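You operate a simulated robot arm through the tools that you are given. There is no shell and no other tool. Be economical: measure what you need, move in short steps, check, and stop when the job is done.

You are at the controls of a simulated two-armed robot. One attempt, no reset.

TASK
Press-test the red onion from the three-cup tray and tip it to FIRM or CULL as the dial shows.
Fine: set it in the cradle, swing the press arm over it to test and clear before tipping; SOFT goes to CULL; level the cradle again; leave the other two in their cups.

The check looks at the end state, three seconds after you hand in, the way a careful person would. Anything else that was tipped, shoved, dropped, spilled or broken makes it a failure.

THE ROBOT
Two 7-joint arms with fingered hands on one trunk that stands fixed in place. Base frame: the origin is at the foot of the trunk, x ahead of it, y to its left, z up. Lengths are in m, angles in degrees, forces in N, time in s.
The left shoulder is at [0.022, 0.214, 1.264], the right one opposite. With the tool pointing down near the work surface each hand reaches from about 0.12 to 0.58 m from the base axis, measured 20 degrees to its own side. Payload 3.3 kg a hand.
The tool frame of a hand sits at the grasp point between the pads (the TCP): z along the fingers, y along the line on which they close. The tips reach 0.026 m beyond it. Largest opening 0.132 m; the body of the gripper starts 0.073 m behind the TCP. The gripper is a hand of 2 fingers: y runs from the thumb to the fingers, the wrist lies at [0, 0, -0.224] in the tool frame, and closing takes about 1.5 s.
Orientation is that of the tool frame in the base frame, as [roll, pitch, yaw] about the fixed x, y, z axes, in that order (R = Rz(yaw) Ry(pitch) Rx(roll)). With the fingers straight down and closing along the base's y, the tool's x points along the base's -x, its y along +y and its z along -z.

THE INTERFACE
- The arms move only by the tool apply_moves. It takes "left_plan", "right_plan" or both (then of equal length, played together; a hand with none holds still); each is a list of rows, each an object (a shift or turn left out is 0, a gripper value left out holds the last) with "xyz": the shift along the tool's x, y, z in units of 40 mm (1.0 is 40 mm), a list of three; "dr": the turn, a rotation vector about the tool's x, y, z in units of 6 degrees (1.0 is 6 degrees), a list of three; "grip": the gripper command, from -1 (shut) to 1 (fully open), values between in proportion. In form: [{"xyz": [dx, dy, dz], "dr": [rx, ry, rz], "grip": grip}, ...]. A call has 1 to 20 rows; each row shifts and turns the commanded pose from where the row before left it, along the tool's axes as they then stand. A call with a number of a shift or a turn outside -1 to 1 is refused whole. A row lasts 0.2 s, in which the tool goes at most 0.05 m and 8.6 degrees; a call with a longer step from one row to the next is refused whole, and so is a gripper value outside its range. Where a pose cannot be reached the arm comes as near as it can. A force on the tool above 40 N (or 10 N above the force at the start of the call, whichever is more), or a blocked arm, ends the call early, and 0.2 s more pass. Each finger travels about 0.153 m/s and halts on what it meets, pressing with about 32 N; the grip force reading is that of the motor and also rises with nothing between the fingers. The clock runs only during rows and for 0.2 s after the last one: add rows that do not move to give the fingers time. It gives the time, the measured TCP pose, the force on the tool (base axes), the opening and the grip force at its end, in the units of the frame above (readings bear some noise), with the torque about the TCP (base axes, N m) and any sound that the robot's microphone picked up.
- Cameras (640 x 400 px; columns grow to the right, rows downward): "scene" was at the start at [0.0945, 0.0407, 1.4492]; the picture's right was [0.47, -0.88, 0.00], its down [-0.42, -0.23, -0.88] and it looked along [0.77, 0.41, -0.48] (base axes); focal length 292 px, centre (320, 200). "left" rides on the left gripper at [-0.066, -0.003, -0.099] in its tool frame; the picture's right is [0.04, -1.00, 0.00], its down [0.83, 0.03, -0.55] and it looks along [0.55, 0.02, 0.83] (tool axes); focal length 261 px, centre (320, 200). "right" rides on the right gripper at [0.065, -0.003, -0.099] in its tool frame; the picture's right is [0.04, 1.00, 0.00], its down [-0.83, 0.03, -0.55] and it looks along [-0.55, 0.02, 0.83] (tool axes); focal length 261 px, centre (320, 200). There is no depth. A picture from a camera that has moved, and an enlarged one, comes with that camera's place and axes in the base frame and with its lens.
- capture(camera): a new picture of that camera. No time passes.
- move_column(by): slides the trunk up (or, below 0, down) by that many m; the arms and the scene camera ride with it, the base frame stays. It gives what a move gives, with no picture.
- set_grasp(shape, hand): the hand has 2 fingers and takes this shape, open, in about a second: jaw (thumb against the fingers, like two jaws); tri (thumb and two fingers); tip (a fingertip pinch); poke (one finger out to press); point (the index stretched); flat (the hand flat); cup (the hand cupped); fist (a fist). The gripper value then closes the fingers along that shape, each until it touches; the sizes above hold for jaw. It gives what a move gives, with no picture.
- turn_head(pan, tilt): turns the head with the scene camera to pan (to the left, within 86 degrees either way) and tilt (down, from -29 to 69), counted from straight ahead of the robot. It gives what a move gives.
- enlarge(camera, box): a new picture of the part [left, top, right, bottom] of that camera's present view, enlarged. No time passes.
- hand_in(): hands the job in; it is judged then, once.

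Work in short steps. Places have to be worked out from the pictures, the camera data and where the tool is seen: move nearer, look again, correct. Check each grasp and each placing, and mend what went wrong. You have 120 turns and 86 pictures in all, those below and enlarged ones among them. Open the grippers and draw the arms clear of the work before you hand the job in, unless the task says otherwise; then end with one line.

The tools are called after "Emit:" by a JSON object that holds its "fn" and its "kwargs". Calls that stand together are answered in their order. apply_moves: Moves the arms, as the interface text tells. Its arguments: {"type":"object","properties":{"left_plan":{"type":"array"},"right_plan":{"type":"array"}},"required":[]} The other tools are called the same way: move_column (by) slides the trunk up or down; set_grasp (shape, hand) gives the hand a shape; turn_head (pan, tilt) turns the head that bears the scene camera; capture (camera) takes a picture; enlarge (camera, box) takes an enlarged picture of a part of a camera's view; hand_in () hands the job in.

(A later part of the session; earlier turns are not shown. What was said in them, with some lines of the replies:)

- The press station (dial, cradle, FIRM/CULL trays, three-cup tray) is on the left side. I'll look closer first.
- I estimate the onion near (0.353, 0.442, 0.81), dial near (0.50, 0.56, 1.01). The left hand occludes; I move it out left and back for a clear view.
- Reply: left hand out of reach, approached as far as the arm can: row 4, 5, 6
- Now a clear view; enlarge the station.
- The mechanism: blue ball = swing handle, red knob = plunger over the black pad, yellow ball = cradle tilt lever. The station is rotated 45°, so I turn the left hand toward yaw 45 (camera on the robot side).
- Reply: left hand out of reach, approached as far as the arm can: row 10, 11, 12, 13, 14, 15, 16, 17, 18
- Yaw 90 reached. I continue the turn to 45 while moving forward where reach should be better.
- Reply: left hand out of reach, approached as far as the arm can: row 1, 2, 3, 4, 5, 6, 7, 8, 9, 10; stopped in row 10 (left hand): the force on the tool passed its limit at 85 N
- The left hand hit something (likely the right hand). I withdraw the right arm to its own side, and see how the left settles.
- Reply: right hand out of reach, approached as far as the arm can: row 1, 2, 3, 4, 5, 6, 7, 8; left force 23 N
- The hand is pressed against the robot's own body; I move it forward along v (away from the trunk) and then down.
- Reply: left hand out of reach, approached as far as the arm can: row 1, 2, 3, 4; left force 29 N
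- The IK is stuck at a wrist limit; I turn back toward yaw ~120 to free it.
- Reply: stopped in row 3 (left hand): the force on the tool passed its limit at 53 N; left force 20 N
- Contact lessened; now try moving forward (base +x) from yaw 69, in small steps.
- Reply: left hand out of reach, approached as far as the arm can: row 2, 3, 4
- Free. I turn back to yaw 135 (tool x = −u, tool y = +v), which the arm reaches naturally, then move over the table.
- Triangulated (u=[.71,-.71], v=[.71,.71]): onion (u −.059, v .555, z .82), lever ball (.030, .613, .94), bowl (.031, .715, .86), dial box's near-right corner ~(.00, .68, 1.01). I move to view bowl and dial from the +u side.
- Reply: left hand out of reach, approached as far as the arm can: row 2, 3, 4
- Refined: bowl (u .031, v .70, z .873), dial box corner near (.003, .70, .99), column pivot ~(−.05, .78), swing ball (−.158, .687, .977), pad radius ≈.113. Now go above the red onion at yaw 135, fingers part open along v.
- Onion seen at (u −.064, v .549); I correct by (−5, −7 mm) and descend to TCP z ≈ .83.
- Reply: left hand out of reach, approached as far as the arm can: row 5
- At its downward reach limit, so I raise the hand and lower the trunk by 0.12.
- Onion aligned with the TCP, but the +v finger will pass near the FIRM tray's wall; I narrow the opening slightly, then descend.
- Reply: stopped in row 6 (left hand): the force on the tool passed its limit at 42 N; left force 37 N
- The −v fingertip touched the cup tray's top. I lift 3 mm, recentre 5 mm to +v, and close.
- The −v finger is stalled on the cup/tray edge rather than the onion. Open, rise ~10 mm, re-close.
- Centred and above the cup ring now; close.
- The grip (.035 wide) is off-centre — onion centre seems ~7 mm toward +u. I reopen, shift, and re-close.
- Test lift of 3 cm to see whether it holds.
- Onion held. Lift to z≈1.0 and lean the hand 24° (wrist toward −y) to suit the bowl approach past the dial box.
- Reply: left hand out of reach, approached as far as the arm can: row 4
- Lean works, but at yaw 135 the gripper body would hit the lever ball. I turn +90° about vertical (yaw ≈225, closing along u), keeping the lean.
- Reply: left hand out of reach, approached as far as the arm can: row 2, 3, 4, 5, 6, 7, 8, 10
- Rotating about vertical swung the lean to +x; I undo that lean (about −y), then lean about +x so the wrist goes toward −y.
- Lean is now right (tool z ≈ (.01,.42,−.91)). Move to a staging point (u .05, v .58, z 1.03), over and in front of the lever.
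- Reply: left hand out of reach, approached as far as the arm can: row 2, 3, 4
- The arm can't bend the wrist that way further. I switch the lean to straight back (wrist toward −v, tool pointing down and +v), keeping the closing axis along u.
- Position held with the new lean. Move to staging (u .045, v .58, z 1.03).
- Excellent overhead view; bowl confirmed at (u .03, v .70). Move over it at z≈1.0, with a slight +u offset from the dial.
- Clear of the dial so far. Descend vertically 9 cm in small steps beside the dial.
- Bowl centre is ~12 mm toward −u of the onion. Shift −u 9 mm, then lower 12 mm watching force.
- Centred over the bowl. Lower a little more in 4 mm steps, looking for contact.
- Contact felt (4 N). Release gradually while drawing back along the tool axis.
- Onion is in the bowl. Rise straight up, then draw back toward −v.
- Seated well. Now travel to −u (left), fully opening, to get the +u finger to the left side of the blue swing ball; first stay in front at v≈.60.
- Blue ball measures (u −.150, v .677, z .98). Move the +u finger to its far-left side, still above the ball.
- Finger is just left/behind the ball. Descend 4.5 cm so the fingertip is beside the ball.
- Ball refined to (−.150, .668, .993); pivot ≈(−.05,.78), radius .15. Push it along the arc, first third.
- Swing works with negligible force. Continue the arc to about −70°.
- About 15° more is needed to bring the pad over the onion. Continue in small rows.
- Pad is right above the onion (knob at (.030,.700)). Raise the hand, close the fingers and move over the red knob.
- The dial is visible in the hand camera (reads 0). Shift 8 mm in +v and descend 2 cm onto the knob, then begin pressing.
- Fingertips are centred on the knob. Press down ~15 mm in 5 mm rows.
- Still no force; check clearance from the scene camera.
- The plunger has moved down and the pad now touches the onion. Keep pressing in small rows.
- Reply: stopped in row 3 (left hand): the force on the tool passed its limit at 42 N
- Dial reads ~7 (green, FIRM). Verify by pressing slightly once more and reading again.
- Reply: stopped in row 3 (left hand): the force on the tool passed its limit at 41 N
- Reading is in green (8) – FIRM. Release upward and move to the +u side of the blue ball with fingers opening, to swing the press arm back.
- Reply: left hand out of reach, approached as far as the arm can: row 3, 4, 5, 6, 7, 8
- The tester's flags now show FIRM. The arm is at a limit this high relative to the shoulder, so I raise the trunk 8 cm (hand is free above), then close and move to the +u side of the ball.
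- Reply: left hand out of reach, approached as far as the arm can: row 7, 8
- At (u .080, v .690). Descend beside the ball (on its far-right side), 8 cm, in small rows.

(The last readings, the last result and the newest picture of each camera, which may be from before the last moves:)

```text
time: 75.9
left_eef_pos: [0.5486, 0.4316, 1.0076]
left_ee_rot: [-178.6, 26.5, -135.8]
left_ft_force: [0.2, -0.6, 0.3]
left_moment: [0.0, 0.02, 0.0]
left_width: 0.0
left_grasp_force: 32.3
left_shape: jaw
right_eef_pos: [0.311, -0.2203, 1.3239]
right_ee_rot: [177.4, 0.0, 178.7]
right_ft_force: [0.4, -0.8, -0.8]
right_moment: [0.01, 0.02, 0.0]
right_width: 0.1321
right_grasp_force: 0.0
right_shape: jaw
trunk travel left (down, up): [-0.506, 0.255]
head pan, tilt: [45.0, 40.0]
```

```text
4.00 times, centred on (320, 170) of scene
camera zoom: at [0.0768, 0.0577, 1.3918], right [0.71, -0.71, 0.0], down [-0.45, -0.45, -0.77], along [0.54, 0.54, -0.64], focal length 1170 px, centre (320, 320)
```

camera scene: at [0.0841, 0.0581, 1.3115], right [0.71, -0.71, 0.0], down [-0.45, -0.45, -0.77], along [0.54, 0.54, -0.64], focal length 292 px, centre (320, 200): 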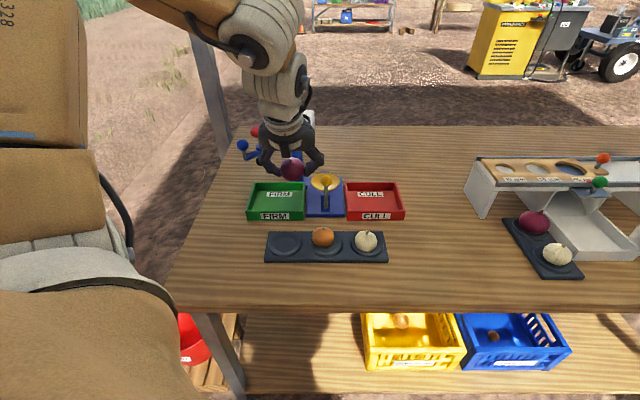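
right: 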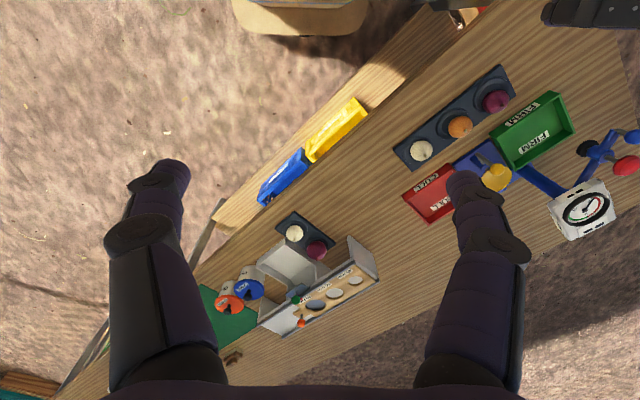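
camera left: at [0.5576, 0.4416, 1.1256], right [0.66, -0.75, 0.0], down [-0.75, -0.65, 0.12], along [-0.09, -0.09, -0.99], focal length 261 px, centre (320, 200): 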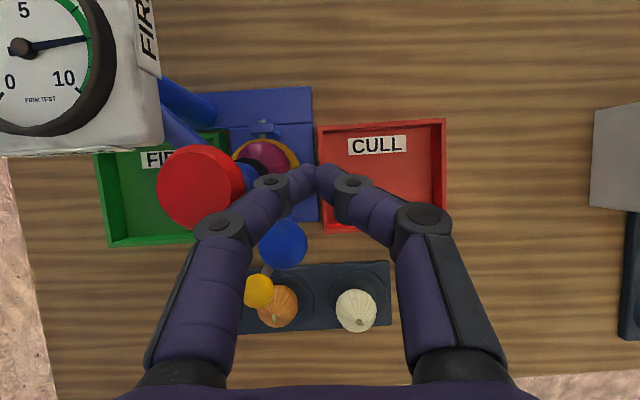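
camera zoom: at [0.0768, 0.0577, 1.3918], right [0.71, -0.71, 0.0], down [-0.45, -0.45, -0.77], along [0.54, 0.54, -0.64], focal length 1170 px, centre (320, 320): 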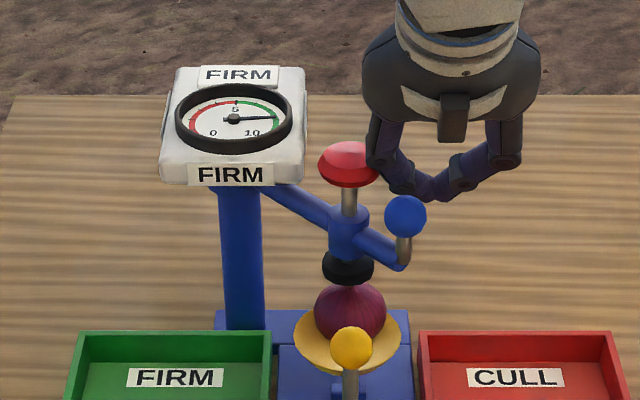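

Well placed. Lower 12 mm and push the ball back along the arc (clockwise), first half.

Emit:
{"fn": "apply_moves", "kwargs": {"left_plan": [{"xyz": [0.13, 0, 0.26]}, {"xyz": [0.067, 0.15, -0.033]}, {"xyz": [0.235, 0.212, -0.116]}, {"xyz": [0.235, 0.212, -0.116]}, {"xyz": [0.195, 0.255, -0.096]}, {"xyz": [0.195, 0.255, -0.096]}, {"xyz": [0.156, 0.288, -0.077]}, {"xyz": [0.156, 0.288, -0.077]}, {"xyz": [0.109, 0.315, -0.053]}, {"xyz": [0.109, 0.315, -0.053]}, {}]}}

Emit:
{"fn": "enlarge", "kwargs": {"camera": "scene", "box": [230, 110, 390, 230]}}

```text
time: 77.8
left_eef_pos: [0.4606, 0.4466, 0.9989]
left_ee_rot: [-178.8, 27.5, -135.8]
left_ft_force: [5.7, 7.8, 7.3]
left_moment: [-0.01, 0.2, -0.25]
left_width: 0.0
left_grasp_force: 31.9
left_shape: jaw
left hand out of reach, approached as far as the arm can: row 1
right_eef_pos: [0.3096, -0.218, 1.3245]
right_ee_rot: [177.4, 0.0, 178.7]
right_ft_force: [0.3, 1.2, -0.1]
right_moment: [0.0, 0.01, -0.01]
right_width: 0.1318
right_grasp_force: 0.1
right_shape: jaw
trunk travel left (down, up): [-0.506, 0.255]
head pan, tilt: [45.0, 40.0]
stopped in row 9 (left hand): the force on the tool passed its limit at 43 N (the readings are from after the stop); the commanded pose is now the measured one
```

```text
3.33 times, centred on (310, 170) of scene
camera zoom: at [0.0771, 0.0582, 1.3918], right [0.71, -0.71, 0.0], down [-0.45, -0.45, -0.77], along [0.54, 0.54, -0.64], focal length 975 px, centre (353, 300)
```

zoom: 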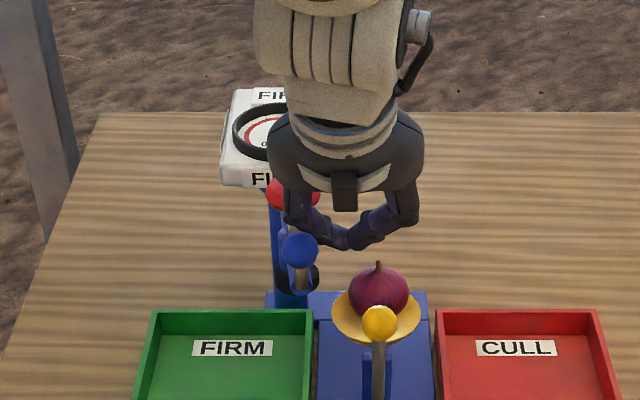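

The knuckle jammed against the red knob, but the arm is mostly back (−79°). I lift, open the hand, and use the −u finger as pusher instead with the body to the right.

Emit:
{"fn": "apply_moves", "kwargs": {"left_plan": [{"xyz": [-0.3, -0.1, -0.67]}, {"xyz": [-0.25, -0.1, -0.67]}, {"xyz": [0, -0.7, 0], "grip": 1}, {"xyz": [0, -0.75, 0]}, {}, {}, {}]}}

Emit:
{"fn": "capture", "kwargs": {"camera": "left"}}

```text
time: 79.4
left_eef_pos: [0.5006, 0.3943, 1.0571]
left_ee_rot: [-178.7, 27.2, -135.7]
left_ft_force: [-0.2, 0.0, -0.4]
left_moment: [-0.04, 0.01, 0.03]
left_width: 0.1317
left_grasp_force: 0.1
left_shape: jaw
right_eef_pos: [0.3089, -0.2201, 1.3258]
right_ee_rot: [177.4, 0.1, 178.7]
right_ft_force: [-0.5, -0.4, 0.0]
right_moment: [0.03, 0.0, -0.01]
right_width: 0.132
right_grasp_force: 0.0
right_shape: jaw
trunk travel left (down, up): [-0.506, 0.255]
head pan, tilt: [45.0, 40.0]
```

```text
20 pictures are left
camera left: at [0.51, 0.4047, 1.1762], right [0.66, -0.75, 0.0], down [-0.74, -0.66, 0.11], along [-0.08, -0.07, -0.99], focal length 261 px, centre (320, 200)
```

left: 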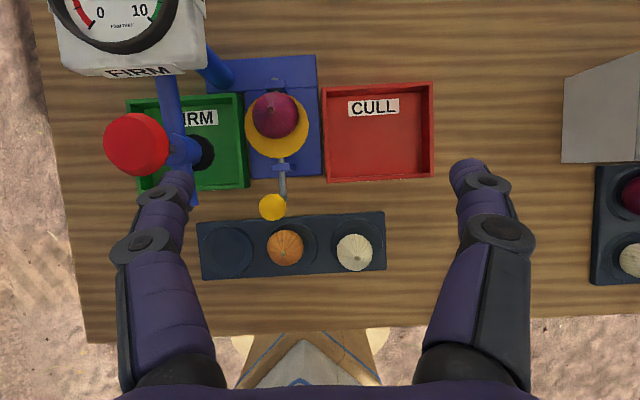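

−u finger is just right of the blue ball. Descend and continue pushing the arc back to the start position.

Emit:
{"fn": "apply_moves", "kwargs": {"left_plan": [{"xyz": [0.228, 0, 0.445]}, {"xyz": [0.228, 0, 0.445]}, {"xyz": [0.228, 0, 0.445]}, {"xyz": [0.11, 0.33, -0.055]}, {"xyz": [0.057, 0.33, -0.028]}, {"xyz": [0.057, 0.33, -0.028]}, {"xyz": [0.005, 0.338, -0.003]}, {"xyz": [0.005, 0.338, -0.003]}, {"xyz": [-0.047, 0.334, 0.023]}, {"xyz": [-0.047, 0.334, 0.023]}, {"xyz": [-0.098, 0.319, 0.048]}, {"xyz": [-0.098, 0.319, 0.048]}, {"xyz": [-0.13, 0.268, 0.064]}, {"xyz": [-0.13, 0.268, 0.064]}, {}]}}

Emit:
{"fn": "capture", "kwargs": {"camera": "left"}}

```text
time: 82.6
left_eef_pos: [0.4133, 0.5051, 0.9941]
left_ee_rot: [-178.7, 27.2, -135.7]
left_ft_force: [0.8, 0.0, -0.6]
left_moment: [-0.01, -0.02, 0.02]
left_width: 0.1319
left_grasp_force: 0.1
left_shape: jaw
right_eef_pos: [0.3103, -0.2201, 1.3248]
right_ee_rot: [177.4, 0.0, 178.7]
right_ft_force: [0.5, 0.0, -0.5]
right_moment: [0.0, -0.04, 0.03]
right_width: 0.1318
right_grasp_force: 0.0
right_shape: jaw
trunk travel left (down, up): [-0.506, 0.255]
head pan, tilt: [45.0, 40.0]
```

```text
19 pictures are left
camera left: at [0.4233, 0.5157, 1.1132], right [0.66, -0.75, 0.0], down [-0.74, -0.66, 0.11], along [-0.08, -0.07, -0.99], focal length 261 px, centre (320, 200)
```

left: 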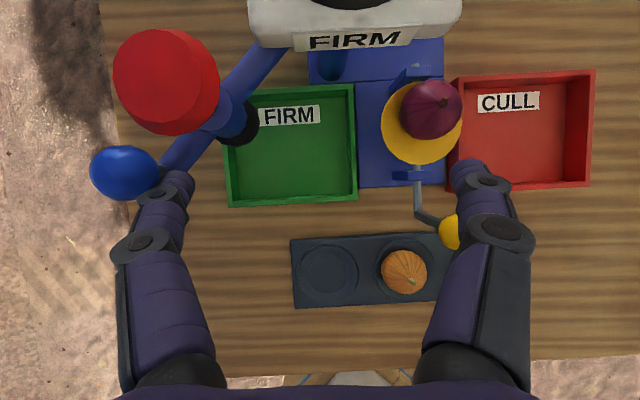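

Press arm is back at its start position (ball (−.155, .67)). Now move above the yellow lever ball with a loose cage opening (~.06).

Emit:
{"fn": "apply_moves", "kwargs": {"left_plan": [{"xyz": [0.1, 0, -0.7]}, {"xyz": [0.26, 0, -0.6]}, {"xyz": [0, -0.8, 0], "grip": 0.0}, {"xyz": [0, -0.8, 0]}, {"xyz": [0, -0.8, 0]}, {}, {}]}}

Emit:
{"fn": "capture", "kwargs": {"camera": "left"}}

```text
time: 84.2
left_eef_pos: [0.4541, 0.411, 1.0355]
left_ee_rot: [-178.7, 27.1, -135.7]
left_ft_force: [1.1, -0.4, 0.0]
left_moment: [-0.06, -0.01, -0.01]
left_width: 0.0668
left_grasp_force: 0.0
left_shape: jaw
right_eef_pos: [0.3105, -0.2205, 1.3246]
right_ee_rot: [177.4, 0.1, 178.6]
right_ft_force: [-1.1, -0.1, 1.0]
right_moment: [-0.02, -0.01, 0.0]
right_width: 0.132
right_grasp_force: 0.1
right_shape: jaw
trunk travel left (down, up): [-0.506, 0.255]
head pan, tilt: [45.0, 40.0]
```

```text
18 pictures are left
camera left: at [0.4631, 0.4214, 1.1537], right [0.66, -0.75, 0.0], down [-0.74, -0.66, 0.11], along [-0.08, -0.07, -0.99], focal length 261 px, centre (320, 200)
```

left: 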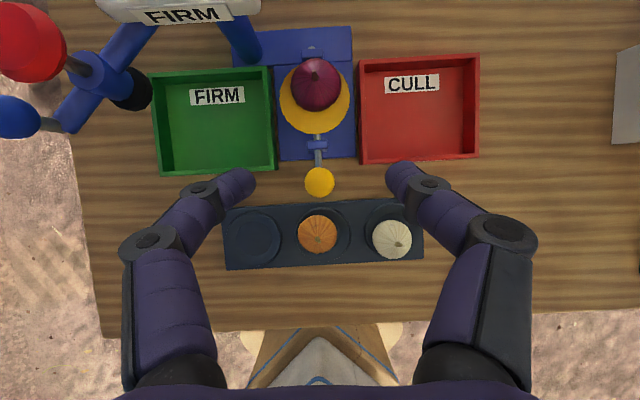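

Aligned with the lever ball. Descend around it with the loose cage.

Emit:
{"fn": "apply_moves", "kwargs": {"left_plan": [{"xyz": [0.235, 0, 0.51]}, {"xyz": [0.235, 0, 0.51]}, {"xyz": [0.235, 0, 0.51]}, {"xyz": [0.235, 0, 0.51]}, {"grip": -0.3}, {}, {}]}}

Emit:
{"fn": "capture", "kwargs": {"camera": "left"}}

Emit:
{"fn": "enlarge", "kwargs": {"camera": "scene", "box": [230, 120, 390, 240]}}

```text
time: 85.8
left_eef_pos: [0.4576, 0.4119, 0.946]
left_ee_rot: [-178.7, 27.2, -135.7]
left_ft_force: [0.5, -0.1, 0.1]
left_moment: [0.03, -0.01, 0.0]
left_width: 0.0465
left_grasp_force: 0.0
left_shape: jaw
right_eef_pos: [0.3091, -0.2198, 1.3246]
right_ee_rot: [177.4, 0.1, 178.6]
right_ft_force: [0.3, -0.1, -0.5]
right_moment: [0.01, 0.01, -0.02]
right_width: 0.1317
right_grasp_force: 0.0
right_shape: jaw
trunk travel left (down, up): [-0.506, 0.255]
head pan, tilt: [45.0, 40.0]
```

```text
17 pictures are left
camera left: at [0.4665, 0.4226, 1.0646], right [0.66, -0.75, 0.0], down [-0.74, -0.66, 0.11], along [-0.08, -0.08, -0.99], focal length 261 px, centre (320, 200)
```

left: 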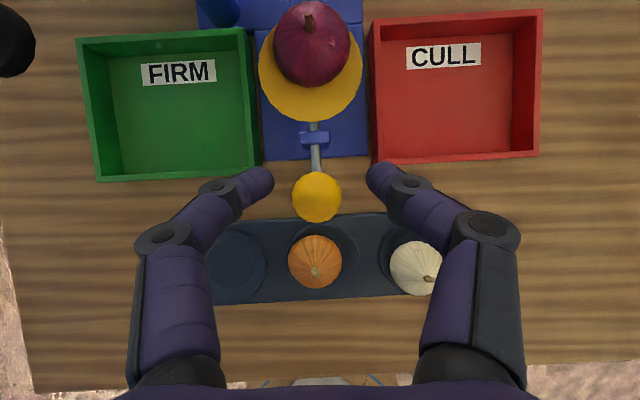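

```text
3.33 times, centred on (310, 180) of scene
camera zoom: at [0.0767, 0.0578, 1.3918], right [0.71, -0.71, 0.0], down [-0.45, -0.45, -0.77], along [0.54, 0.54, -0.64], focal length 975 px, centre (353, 267)
```

zoom: 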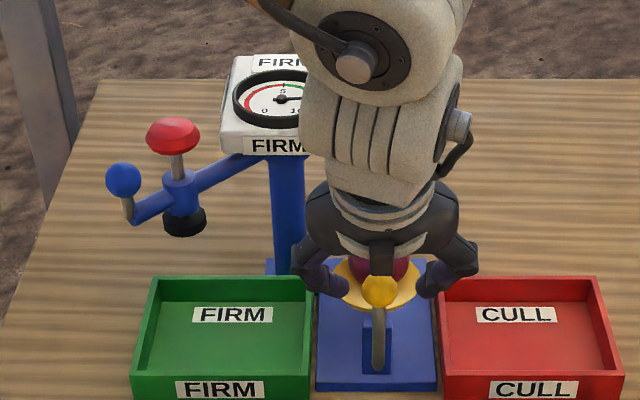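

Ball is caged. Tip the cradle toward FIRM (−u) along the lever arc to ~45°.

Emit:
{"fn": "apply_moves", "kwargs": {"left_plan": [{"xyz": [0, 0.25, 0]}, {"xyz": [0.019, 0.3, 0.036]}, {"xyz": [0.019, 0.3, 0.036]}, {"xyz": [0.053, 0.28, 0.104]}, {"xyz": [0.053, 0.28, 0.104]}, {"xyz": [0.084, 0.24, 0.164]}, {"xyz": [0.084, 0.24, 0.164]}, {}]}}

Emit:
{"fn": "capture", "kwargs": {"camera": "left"}}

```text
time: 87.6
left_eef_pos: [0.4048, 0.4668, 0.9161]
left_ee_rot: [-178.7, 27.1, -135.7]
left_ft_force: [0.2, -0.1, 0.3]
left_moment: [-0.03, -0.03, 0.02]
left_width: 0.0466
left_grasp_force: 0.1
left_shape: jaw
right_eef_pos: [0.3084, -0.2193, 1.3255]
right_ee_rot: [177.3, 0.0, 178.8]
right_ft_force: [0.5, 0.1, -0.5]
right_moment: [-0.01, 0.02, 0.02]
right_width: 0.132
right_grasp_force: 0.1
right_shape: jaw
trunk travel left (down, up): [-0.506, 0.255]
head pan, tilt: [45.0, 40.0]
```

```text
15 pictures are left
camera left: at [0.4153, 0.4769, 1.036], right [0.66, -0.75, 0.0], down [-0.74, -0.66, 0.11], along [-0.08, -0.08, -0.99], focal length 261 px, centre (320, 200)
```

left: 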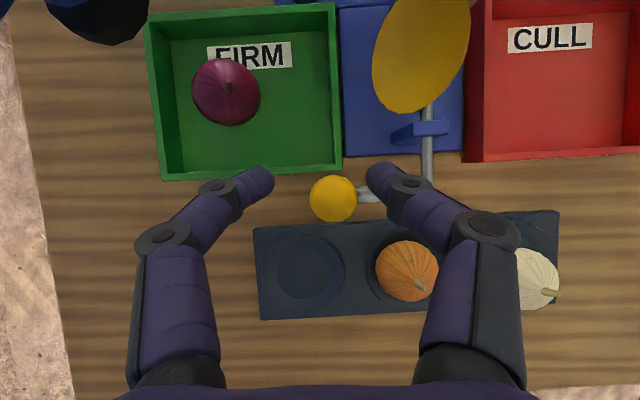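

The onion rolled into FIRM. Now reverse along the arc to level the cradle, ending with the −u finger having pushed the ball to its original position.

Emit:
{"fn": "apply_moves", "kwargs": {"left_plan": [{"xyz": [0, -0.35, 0]}, {"xyz": [-0.084, -0.24, -0.164]}, {"xyz": [-0.084, -0.24, -0.164]}, {"xyz": [-0.053, -0.28, -0.104]}, {"xyz": [-0.053, -0.28, -0.104]}, {"xyz": [-0.019, -0.3, -0.036]}, {"xyz": [-0.019, -0.3, -0.036]}, {"xyz": [0, -0.15, 0]}, {}]}}

Emit:
{"fn": "capture", "kwargs": {"camera": "left"}}

Emit:
{"fn": "enlarge", "kwargs": {"camera": "scene", "box": [230, 120, 390, 240]}}

```text
time: 89.6
left_eef_pos: [0.4638, 0.4045, 0.9462]
left_ee_rot: [-178.7, 27.3, -135.7]
left_ft_force: [0.4, 0.6, 0.0]
left_moment: [0.0, 0.03, -0.01]
left_width: 0.0465
left_grasp_force: 0.1
left_shape: jaw
right_eef_pos: [0.3092, -0.2201, 1.325]
right_ee_rot: [177.5, 0.0, 178.7]
right_ft_force: [-0.1, -0.8, 0.1]
right_moment: [0.01, 0.0, 0.01]
right_width: 0.1319
right_grasp_force: 0.2
right_shape: jaw
trunk travel left (down, up): [-0.506, 0.255]
head pan, tilt: [45.0, 40.0]
```

```text
14 pictures are left
camera left: at [0.4739, 0.4152, 1.0649], right [0.66, -0.75, 0.0], down [-0.74, -0.66, 0.11], along [-0.08, -0.07, -0.99], focal length 261 px, centre (320, 200)
```

left: 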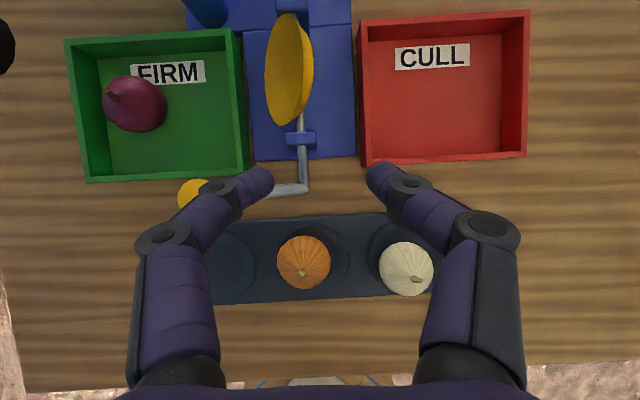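

```text
3.33 times, centred on (310, 180) of scene
camera zoom: at [0.0767, 0.0579, 1.3918], right [0.71, -0.71, 0.0], down [-0.45, -0.45, -0.77], along [0.54, 0.54, -0.64], focal length 975 px, centre (353, 267)
```

zoom: 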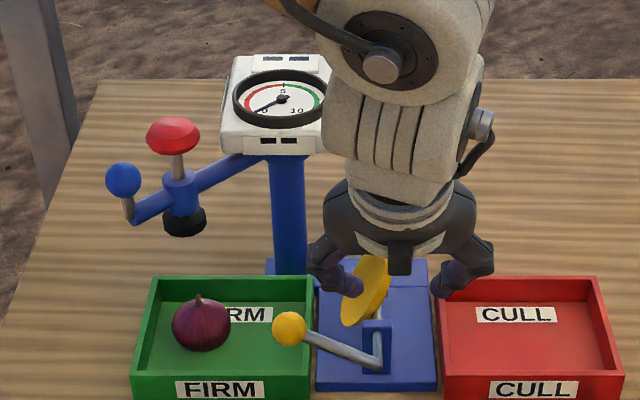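

The lever flopped past the cage (~55°, ball near (−.042, .617, .90)); onion is safely in FIRM. Rise, move over the ball, check.

Emit:
{"fn": "apply_moves", "kwargs": {"left_plan": [{"xyz": [-0.23, 0, -0.445], "grip": 0.0}, {"xyz": [0, 0.7, 0]}, {"xyz": [0, 0.7, 0]}, {"xyz": [0, 0.7, 0]}, {}, {}]}}

Emit:
{"fn": "capture", "kwargs": {"camera": "left"}}

```text
time: 91.0
left_eef_pos: [0.4067, 0.4676, 0.9645]
left_ee_rot: [-178.7, 27.2, -135.8]
left_ft_force: [0.4, 0.4, 0.9]
left_moment: [0.0, 0.01, 0.03]
left_width: 0.0656
left_grasp_force: 0.0
left_shape: jaw
right_eef_pos: [0.3086, -0.2194, 1.325]
right_ee_rot: [177.5, 0.0, 178.7]
right_ft_force: [-0.3, -0.6, 0.0]
right_moment: [-0.03, 0.02, 0.0]
right_width: 0.1318
right_grasp_force: 0.1
right_shape: jaw
trunk travel left (down, up): [-0.506, 0.255]
head pan, tilt: [45.0, 40.0]
```

```text
12 pictures are left
camera left: at [0.4156, 0.4772, 1.0827], right [0.66, -0.75, 0.0], down [-0.74, -0.66, 0.11], along [-0.08, -0.08, -0.99], focal length 261 px, centre (320, 200)
```

left: 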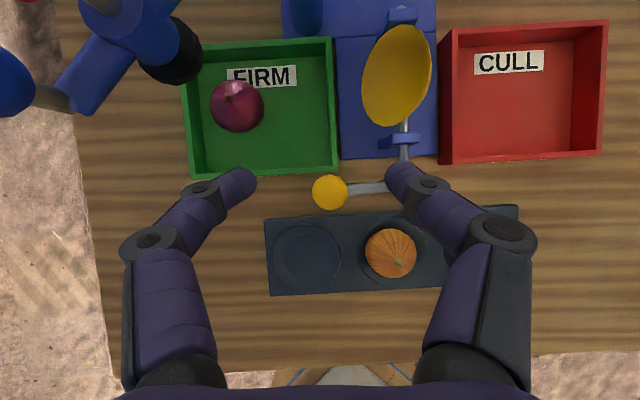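

Rod would be under the +u finger, so I close the hand and place the closed fingertips on the −u side of the ball instead.

Emit:
{"fn": "apply_moves", "kwargs": {"left_plan": [{"grip": -0.5}, {"grip": -1}, {"xyz": [0, 0.35, 0]}, {"xyz": [0, 0.35, 0]}, {}, {"xyz": [0.2, 0, 0.4]}, {"xyz": [0.2, 0, 0.4]}, {"xyz": [0.2, 0, 0.4]}, {}]}}

Emit:
{"fn": "capture", "kwargs": {"camera": "left"}}

```text
time: 93.0
left_eef_pos: [0.387, 0.4857, 0.9108]
left_ee_rot: [-178.6, 27.1, -135.7]
left_ft_force: [-0.3, -0.1, -0.5]
left_moment: [0.01, -0.02, 0.05]
left_width: 0.0
left_grasp_force: 31.9
left_shape: jaw
right_eef_pos: [0.3091, -0.22, 1.3264]
right_ee_rot: [177.4, 0.0, 178.7]
right_ft_force: [-0.2, 0.3, 0.2]
right_moment: [0.0, -0.01, 0.0]
right_width: 0.132
right_grasp_force: 0.0
right_shape: jaw
trunk travel left (down, up): [-0.506, 0.255]
head pan, tilt: [45.0, 40.0]
```

```text
11 pictures are left
camera left: at [0.3974, 0.4965, 1.0288], right [0.66, -0.75, 0.0], down [-0.74, -0.66, 0.11], along [-0.08, -0.07, -0.99], focal length 261 px, centre (320, 200)
```

left: 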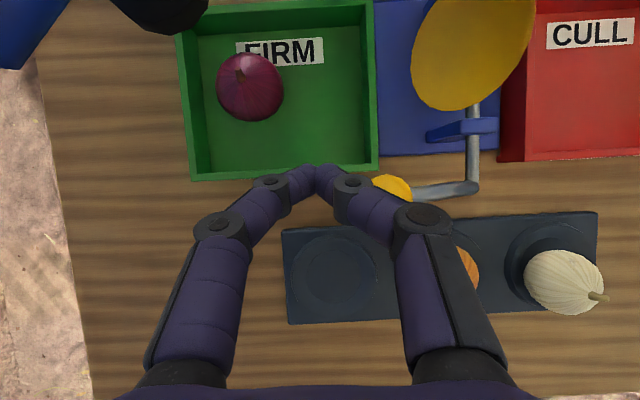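

Fingertips are left of the ball. Push it back up along the arc to upright.

Emit:
{"fn": "apply_moves", "kwargs": {"left_plan": [{"xyz": [0, -0.175, 0]}, {"xyz": [-0.094, -0.27, -0.183]}, {"xyz": [-0.094, -0.27, -0.183]}, {"xyz": [-0.053, -0.28, -0.104]}, {"xyz": [-0.053, -0.28, -0.104]}, {"xyz": [-0.019, -0.3, -0.036]}, {"xyz": [-0.019, -0.3, -0.036]}, {}, {}]}}

Emit:
{"fn": "enlarge", "kwargs": {"camera": "scene", "box": [230, 120, 390, 240]}}

```text
time: 94.1
left_eef_pos: [0.4202, 0.4574, 0.941]
left_ee_rot: [-178.9, 28.2, -135.6]
left_ft_force: [-8.3, 10.2, 20.3]
left_moment: [-0.14, -0.03, -0.05]
left_width: 0.0
left_grasp_force: 31.7
left_shape: jaw
right_eef_pos: [0.3066, -0.2218, 1.3251]
right_ee_rot: [177.4, 0.0, 178.6]
right_ft_force: [-0.8, 0.3, -0.4]
right_moment: [0.02, 0.02, 0.0]
right_width: 0.1317
right_grasp_force: 0.0
right_shape: jaw
trunk travel left (down, up): [-0.506, 0.255]
head pan, tilt: [45.0, 40.0]
stopped in row 5 (left hand): the force on the tool passed its limit at 42 N (the readings are from after the stop); the commanded pose is now the measured one
```

```text
3.33 times, centred on (310, 180) of scene
camera zoom: at [0.0747, 0.0564, 1.392], right [0.71, -0.71, 0.0], down [-0.45, -0.45, -0.77], along [0.54, 0.54, -0.64], focal length 975 px, centre (353, 267)
```

zoom: 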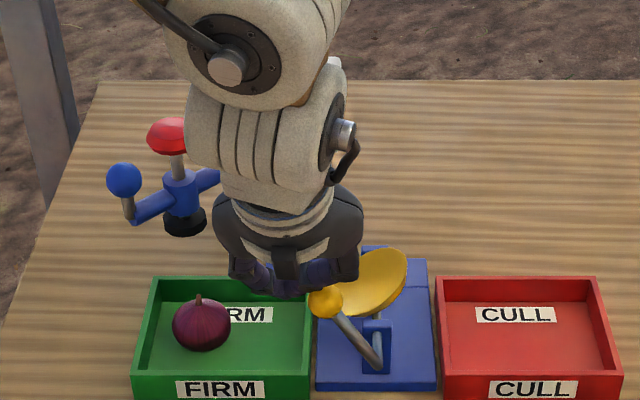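

The V of the closed fingers wedges on top of the ball. Lift, open fully, and use the −u finger's flat inner face instead.

Emit:
{"fn": "apply_moves", "kwargs": {"left_plan": [{"xyz": [-0.15, 0.2, -0.3]}, {"xyz": [-0.31, 0, -0.6]}, {"grip": 0.5}, {"grip": 1}, {"xyz": [0, -0.49, 0]}, {"xyz": [0, -0.49, 0]}, {}, {}]}}

Emit:
{"fn": "capture", "kwargs": {"camera": "left"}}

```text
time: 95.9
left_eef_pos: [0.4411, 0.4345, 0.9791]
left_ee_rot: [-178.8, 27.7, -135.8]
left_ft_force: [0.4, 0.6, -1.2]
left_moment: [-0.01, 0.0, 0.0]
left_width: 0.1318
left_grasp_force: 0.1
left_shape: jaw
right_eef_pos: [0.3095, -0.2195, 1.3262]
right_ee_rot: [177.3, 0.0, 178.6]
right_ft_force: [0.7, 0.9, 0.2]
right_moment: [0.01, -0.01, 0.02]
right_width: 0.1322
right_grasp_force: 0.0
right_shape: jaw
trunk travel left (down, up): [-0.506, 0.255]
head pan, tilt: [45.0, 40.0]
```

```text
9 pictures are left
camera left: at [0.4505, 0.4436, 1.0971], right [0.67, -0.75, 0.0], down [-0.74, -0.66, 0.1], along [-0.08, -0.07, -0.99], focal length 261 px, centre (320, 200)
```

left: 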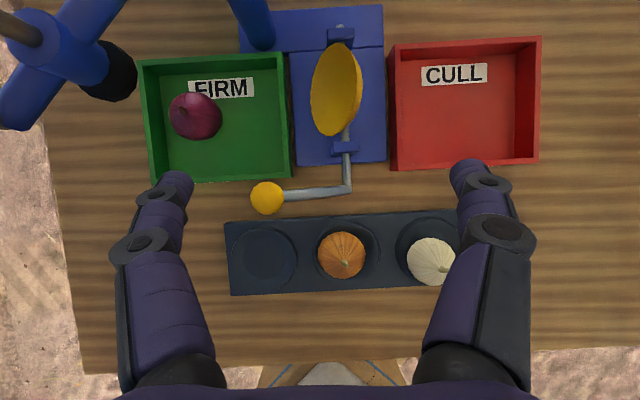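

Ball at (−.036, .616), −u finger left of it. Descend and push up along the arc to upright.

Emit:
{"fn": "apply_moves", "kwargs": {"left_plan": [{"xyz": [0.254, 0, 0.497]}, {"xyz": [0.254, 0, 0.497]}, {"xyz": [0.254, 0, 0.497]}, {}, {"xyz": [0, -0.28, 0]}, {"xyz": [-0.094, -0.27, -0.183]}, {"xyz": [-0.094, -0.27, -0.183]}, {"xyz": [-0.053, -0.28, -0.104]}, {"xyz": [-0.053, -0.28, -0.104]}, {"xyz": [-0.019, -0.28, -0.036]}, {"xyz": [-0.019, -0.26, -0.036]}, {}, {}]}}

Emit:
{"fn": "capture", "kwargs": {"camera": "left"}}

```text
time: 98.7
left_eef_pos: [0.4892, 0.3868, 0.9465]
left_ee_rot: [-178.7, 27.7, -135.7]
left_ft_force: [8.1, 15.0, 9.8]
left_moment: [0.81, 0.44, -1.36]
left_width: 0.1319
left_grasp_force: 0.1
left_shape: jaw
left hand out of reach, approached as far as the arm can: row 10, 11
right_eef_pos: [0.3096, -0.2182, 1.3255]
right_ee_rot: [177.6, 0.0, 178.5]
right_ft_force: [-0.3, 0.3, 0.0]
right_moment: [0.02, -0.01, 0.0]
right_width: 0.132
right_grasp_force: 0.0
right_shape: jaw
trunk travel left (down, up): [-0.506, 0.255]
head pan, tilt: [45.0, 40.0]
```

```text
8 pictures are left
camera left: at [0.4976, 0.3966, 1.0662], right [0.66, -0.75, 0.0], down [-0.74, -0.66, 0.1], along [-0.08, -0.07, -0.99], focal length 261 px, centre (320, 200)
```

left: 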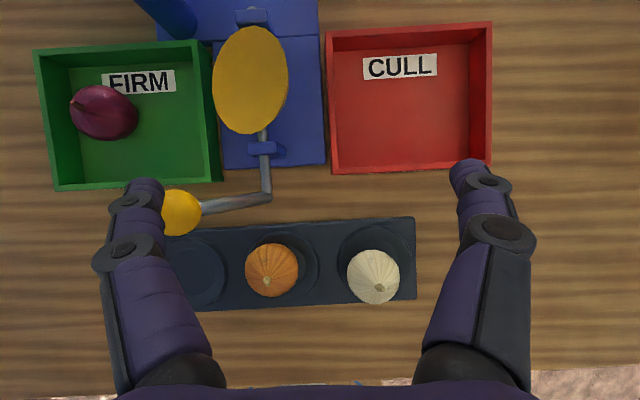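

Lever is at ~20°, the arm hit a reach limit; the −u finger is in contact. I use the grip itself to push the ball the remaining ~3 cm: close slowly to ~.112.

Emit:
{"fn": "apply_moves", "kwargs": {"left_plan": [{"xyz": [0, 0.05, 0], "grip": 0.9}, {"grip": 0.85}, {"grip": 0.8}, {"grip": 0.75}, {"grip": 0.7}, {}, {}]}}

Emit:
{"fn": "capture", "kwargs": {"camera": "left"}}

```text
time: 100.3
left_eef_pos: [0.4872, 0.3901, 0.947]
left_ee_rot: [-178.9, 27.9, -135.6]
left_ft_force: [8.6, 21.6, 13.7]
left_moment: [1.07, 0.62, -1.61]
left_width: 0.1177
left_grasp_force: 0.0
left_shape: jaw
right_eef_pos: [0.3098, -0.2189, 1.3255]
right_ee_rot: [177.6, 0.0, 178.6]
right_ft_force: [-0.8, 0.0, 0.4]
right_moment: [-0.03, 0.03, 0.0]
right_width: 0.1318
right_grasp_force: 0.0
right_shape: jaw
trunk travel left (down, up): [-0.506, 0.255]
head pan, tilt: [45.0, 40.0]
```

```text
7 pictures are left
camera left: at [0.4961, 0.3983, 1.0661], right [0.67, -0.75, 0.0], down [-0.74, -0.66, 0.1], along [-0.08, -0.07, -0.99], focal length 261 px, centre (320, 200)
```

left: 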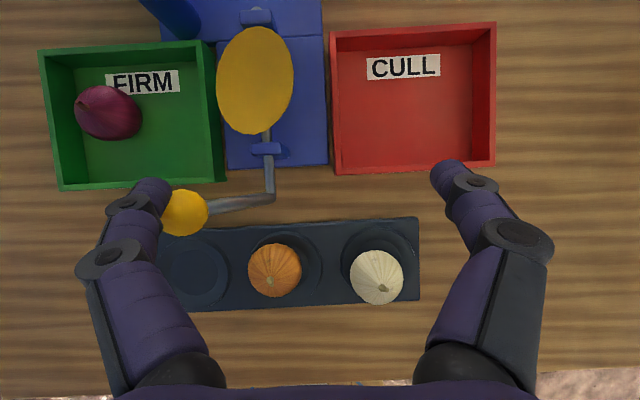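

The finger was wedging on the ball's +v/top side. Back off with the ball, shift 13 mm toward −v and 8 mm lower, then push again and finish with the grip.

Emit:
{"fn": "apply_moves", "kwargs": {"left_plan": [{"xyz": [0, 0.35, 0], "grip": 1}, {"xyz": [0.38, 0.1, 0.03]}, {"xyz": [0.13, 0.45, 0.26]}, {"xyz": [0.13, 0.45, 0.26]}, {"xyz": [0.13, 0.35, 0.26]}, {}, {}, {"xyz": [0, -0.375, 0]}, {"xyz": [-0.094, -0.27, -0.183]}, {"xyz": [-0.094, -0.27, -0.183]}, {"xyz": [-0.053, -0.28, -0.104]}, {"xyz": [-0.053, -0.28, -0.104]}, {}]}}

Emit:
{"fn": "capture", "kwargs": {"camera": "left"}}

```text
time: 103.1
left_eef_pos: [0.4713, 0.3852, 0.9304]
left_ee_rot: [-178.7, 27.7, -135.7]
left_ft_force: [-0.8, 0.8, -0.1]
left_moment: [-0.02, 0.02, 0.03]
left_width: 0.1319
left_grasp_force: 0.0
left_shape: jaw
right_eef_pos: [0.3088, -0.221, 1.3253]
right_ee_rot: [177.5, 0.1, 178.5]
right_ft_force: [-0.6, 0.5, -0.1]
right_moment: [-0.03, 0.03, 0.02]
right_width: 0.1318
right_grasp_force: 0.0
right_shape: jaw
trunk travel left (down, up): [-0.506, 0.255]
head pan, tilt: [45.0, 40.0]
```

```text
6 pictures are left
camera left: at [0.4807, 0.3942, 1.0498], right [0.66, -0.75, 0.0], down [-0.74, -0.66, 0.1], along [-0.08, -0.07, -0.99], focal length 261 px, centre (320, 200)
```

left: 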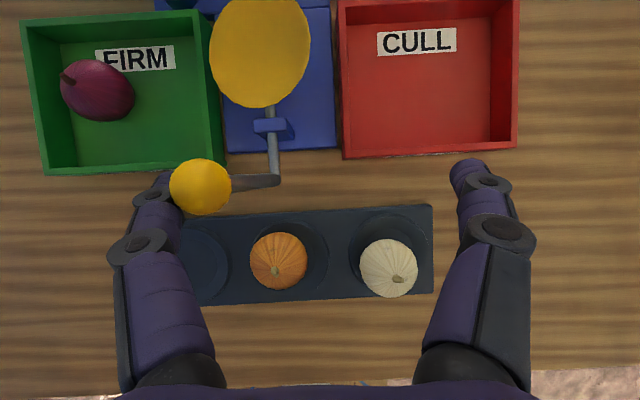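

Low force and good contact now; ball at u≈.009. Close the grip gradually to push the last ~2 cm to upright.

Emit:
{"fn": "apply_moves", "kwargs": {"left_plan": [{"grip": 0.85}, {"grip": 0.7}, {"grip": 0.6}, {"grip": 0.5}, {"grip": 0.42}, {"grip": 0.36}, {}, {}]}}

Emit:
{"fn": "capture", "kwargs": {"camera": "left"}}

```text
time: 104.9
left_eef_pos: [0.4718, 0.3852, 0.9303]
left_ee_rot: [-178.7, 27.7, -135.7]
left_ft_force: [0.1, 0.1, -0.3]
left_moment: [0.0, 0.03, 0.02]
left_width: 0.0902
left_grasp_force: 0.0
left_shape: jaw
right_eef_pos: [0.3103, -0.2201, 1.325]
right_ee_rot: [177.3, -0.1, 178.5]
right_ft_force: [-0.2, -0.4, -0.1]
right_moment: [0.03, 0.01, 0.02]
right_width: 0.132
right_grasp_force: 0.0
right_shape: jaw
trunk travel left (down, up): [-0.506, 0.255]
head pan, tilt: [45.0, 40.0]
```

```text
5 pictures are left
camera left: at [0.4808, 0.3945, 1.0497], right [0.66, -0.75, 0.0], down [-0.74, -0.66, 0.1], along [-0.08, -0.07, -0.99], focal length 261 px, centre (320, 200)
```

left: 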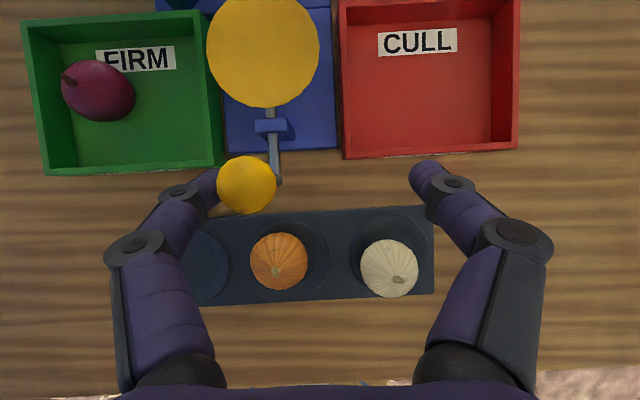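

Ball is at u≈.030 – level. Open, wait, rise and draw back, then check from the scene camera.

Emit:
{"fn": "apply_moves", "kwargs": {"left_plan": [{"grip": 0.6}, {"grip": 1}, {}, {"xyz": [-0.25, 0, -0.5]}, {"xyz": [-0.25, 0, -0.5]}, {"xyz": [-0.25, 0, -0.5]}, {"xyz": [-0.25, 0, -0.5]}, {}]}}

Emit:
{"fn": "enlarge", "kwargs": {"camera": "left", "box": [130, 40, 450, 300]}}

```text
time: 106.7
left_eef_pos: [0.4692, 0.3857, 1.019]
left_ee_rot: [-178.9, 27.6, -135.7]
left_ft_force: [0.2, 0.0, -0.4]
left_moment: [0.02, 0.01, 0.0]
left_width: 0.1318
left_grasp_force: 0.3
left_shape: jaw
right_eef_pos: [0.3095, -0.2196, 1.3243]
right_ee_rot: [177.4, 0.0, 178.5]
right_ft_force: [0.3, -0.3, -0.8]
right_moment: [0.03, -0.01, 0.0]
right_width: 0.1318
right_grasp_force: 0.2
right_shape: jaw
trunk travel left (down, up): [-0.506, 0.255]
head pan, tilt: [45.0, 40.0]
```

```text
1.54 times, centred on (290, 170) of left
camera zoom: at [0.4785, 0.3941, 1.1385], right [0.67, -0.75, 0.0], down [-0.74, -0.66, 0.1], along [-0.08, -0.07, -0.99], focal length 401 px, centre (366, 246)
```

zoom: 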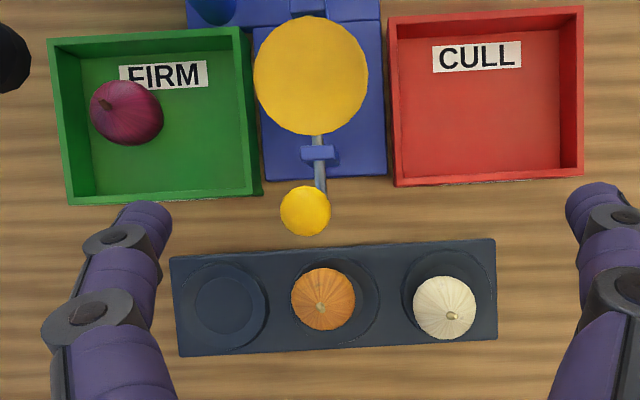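

Cradle level, onion in FIRM, other two in their cups. Withdraw the left arm toward the robot.

Emit:
{"fn": "apply_moves", "kwargs": {"left_plan": [{"xyz": [0.5, 0, -0.6]}, {"xyz": [0.6, 0, -0.45]}, {"xyz": [0.67, 0, -0.35]}, {"xyz": [0.67, 0, -0.35]}, {"xyz": [0.67, 0.3, -0.35]}, {"xyz": [0.67, 0.5, -0.35]}, {"xyz": [0, 0.7, -0.3]}, {"xyz": [0, 0.7, -0.3]}, {"xyz": [0, 0.7, 0]}, {}]}}

Emit:
{"fn": "capture", "kwargs": {"camera": "scene"}}

Emit:
{"fn": "enlarge", "kwargs": {"camera": "scene", "box": [220, 120, 420, 270]}}

```text
time: 108.9
left_eef_pos: [0.3251, 0.3871, 1.0696]
left_ee_rot: [-178.9, 27.6, -135.7]
left_ft_force: [-0.7, 0.0, 0.4]
left_moment: [0.0, 0.01, 0.0]
left_width: 0.1317
left_grasp_force: 0.0
left_shape: jaw
left hand out of reach, approached as far as the arm can: row 3, 4, 5, 6, 7, 8, 9
right_eef_pos: [0.3098, -0.2209, 1.3249]
right_ee_rot: [177.4, 0.1, 178.6]
right_ft_force: [0.5, -0.7, 0.1]
right_moment: [0.02, -0.02, 0.01]
right_width: 0.132
right_grasp_force: 0.0
right_shape: jaw
trunk travel left (down, up): [-0.506, 0.255]
head pan, tilt: [45.0, 40.0]
```

```text
3 pictures are left
camera scene: at [0.077, 0.0575, 1.3918], right [0.71, -0.71, 0.0], down [-0.45, -0.45, -0.77], along [0.54, 0.54, -0.64], focal length 292 px, centre (320, 200)
```

scene: 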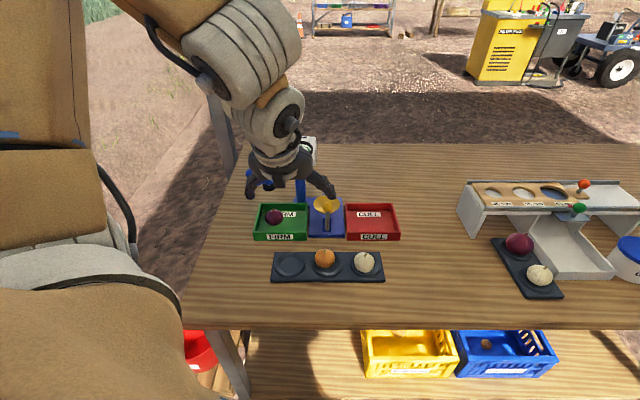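

```text
2.67 times, centred on (320, 195) of scene
camera zoom: at [0.077, 0.0575, 1.3918], right [0.71, -0.71, 0.0], down [-0.45, -0.45, -0.77], along [0.54, 0.54, -0.64], focal length 780 px, centre (320, 213)
```

zoom: 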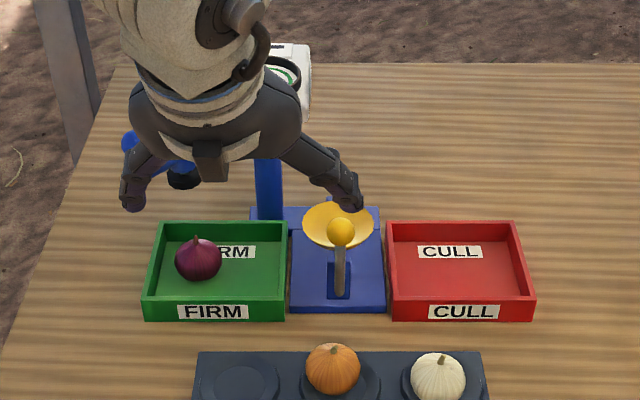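

All in place: lever upright, bowl level. I raise the trunk to carry the arms well clear and take a final look.

Emit:
{"fn": "move_column", "kwargs": {"by": 0.2}}

Emit:
{"fn": "capture", "kwargs": {"camera": "scene"}}

```text
time: 111.1
left_eef_pos: [0.3261, 0.3867, 1.2692]
left_ee_rot: [-178.8, 27.8, -135.7]
left_ft_force: [0.9, 0.4, -0.4]
left_moment: [0.01, 0.02, -0.01]
left_width: 0.1316
left_grasp_force: 0.0
left_shape: jaw
right_eef_pos: [0.3094, -0.2206, 1.5244]
right_ee_rot: [177.4, 0.0, 178.7]
right_ft_force: [-0.3, -0.8, -0.1]
right_moment: [-0.01, 0.01, 0.04]
right_width: 0.132
right_grasp_force: 0.1
right_shape: jaw
trunk travel left (down, up): [-0.706, 0.055]
head pan, tilt: [45.0, 40.0]
```

```text
1 pictures are left
camera scene: at [0.0712, 0.0579, 1.5919], right [0.71, -0.71, 0.0], down [-0.45, -0.45, -0.77], along [0.54, 0.54, -0.64], focal length 292 px, centre (320, 200)
```

scene: 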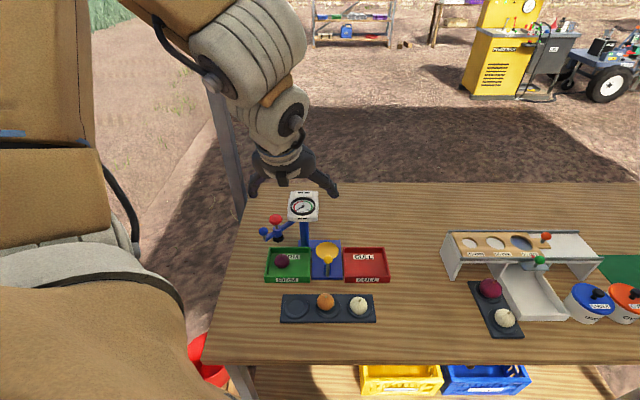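

Red onion is in FIRM, cradle level, press arm clear, other two in their cups, arms clear with grippers open. Handing in.

Emit:
{"fn": "hand_in", "kwargs": {}}

```text
The job is handed in.
```

The red onion press-tested FIRM (the dial read about 8, in the green). It was tipped into the FIRM tray, the press arm was swung clear and the cradle levelled again, and the other two are still in their cups.
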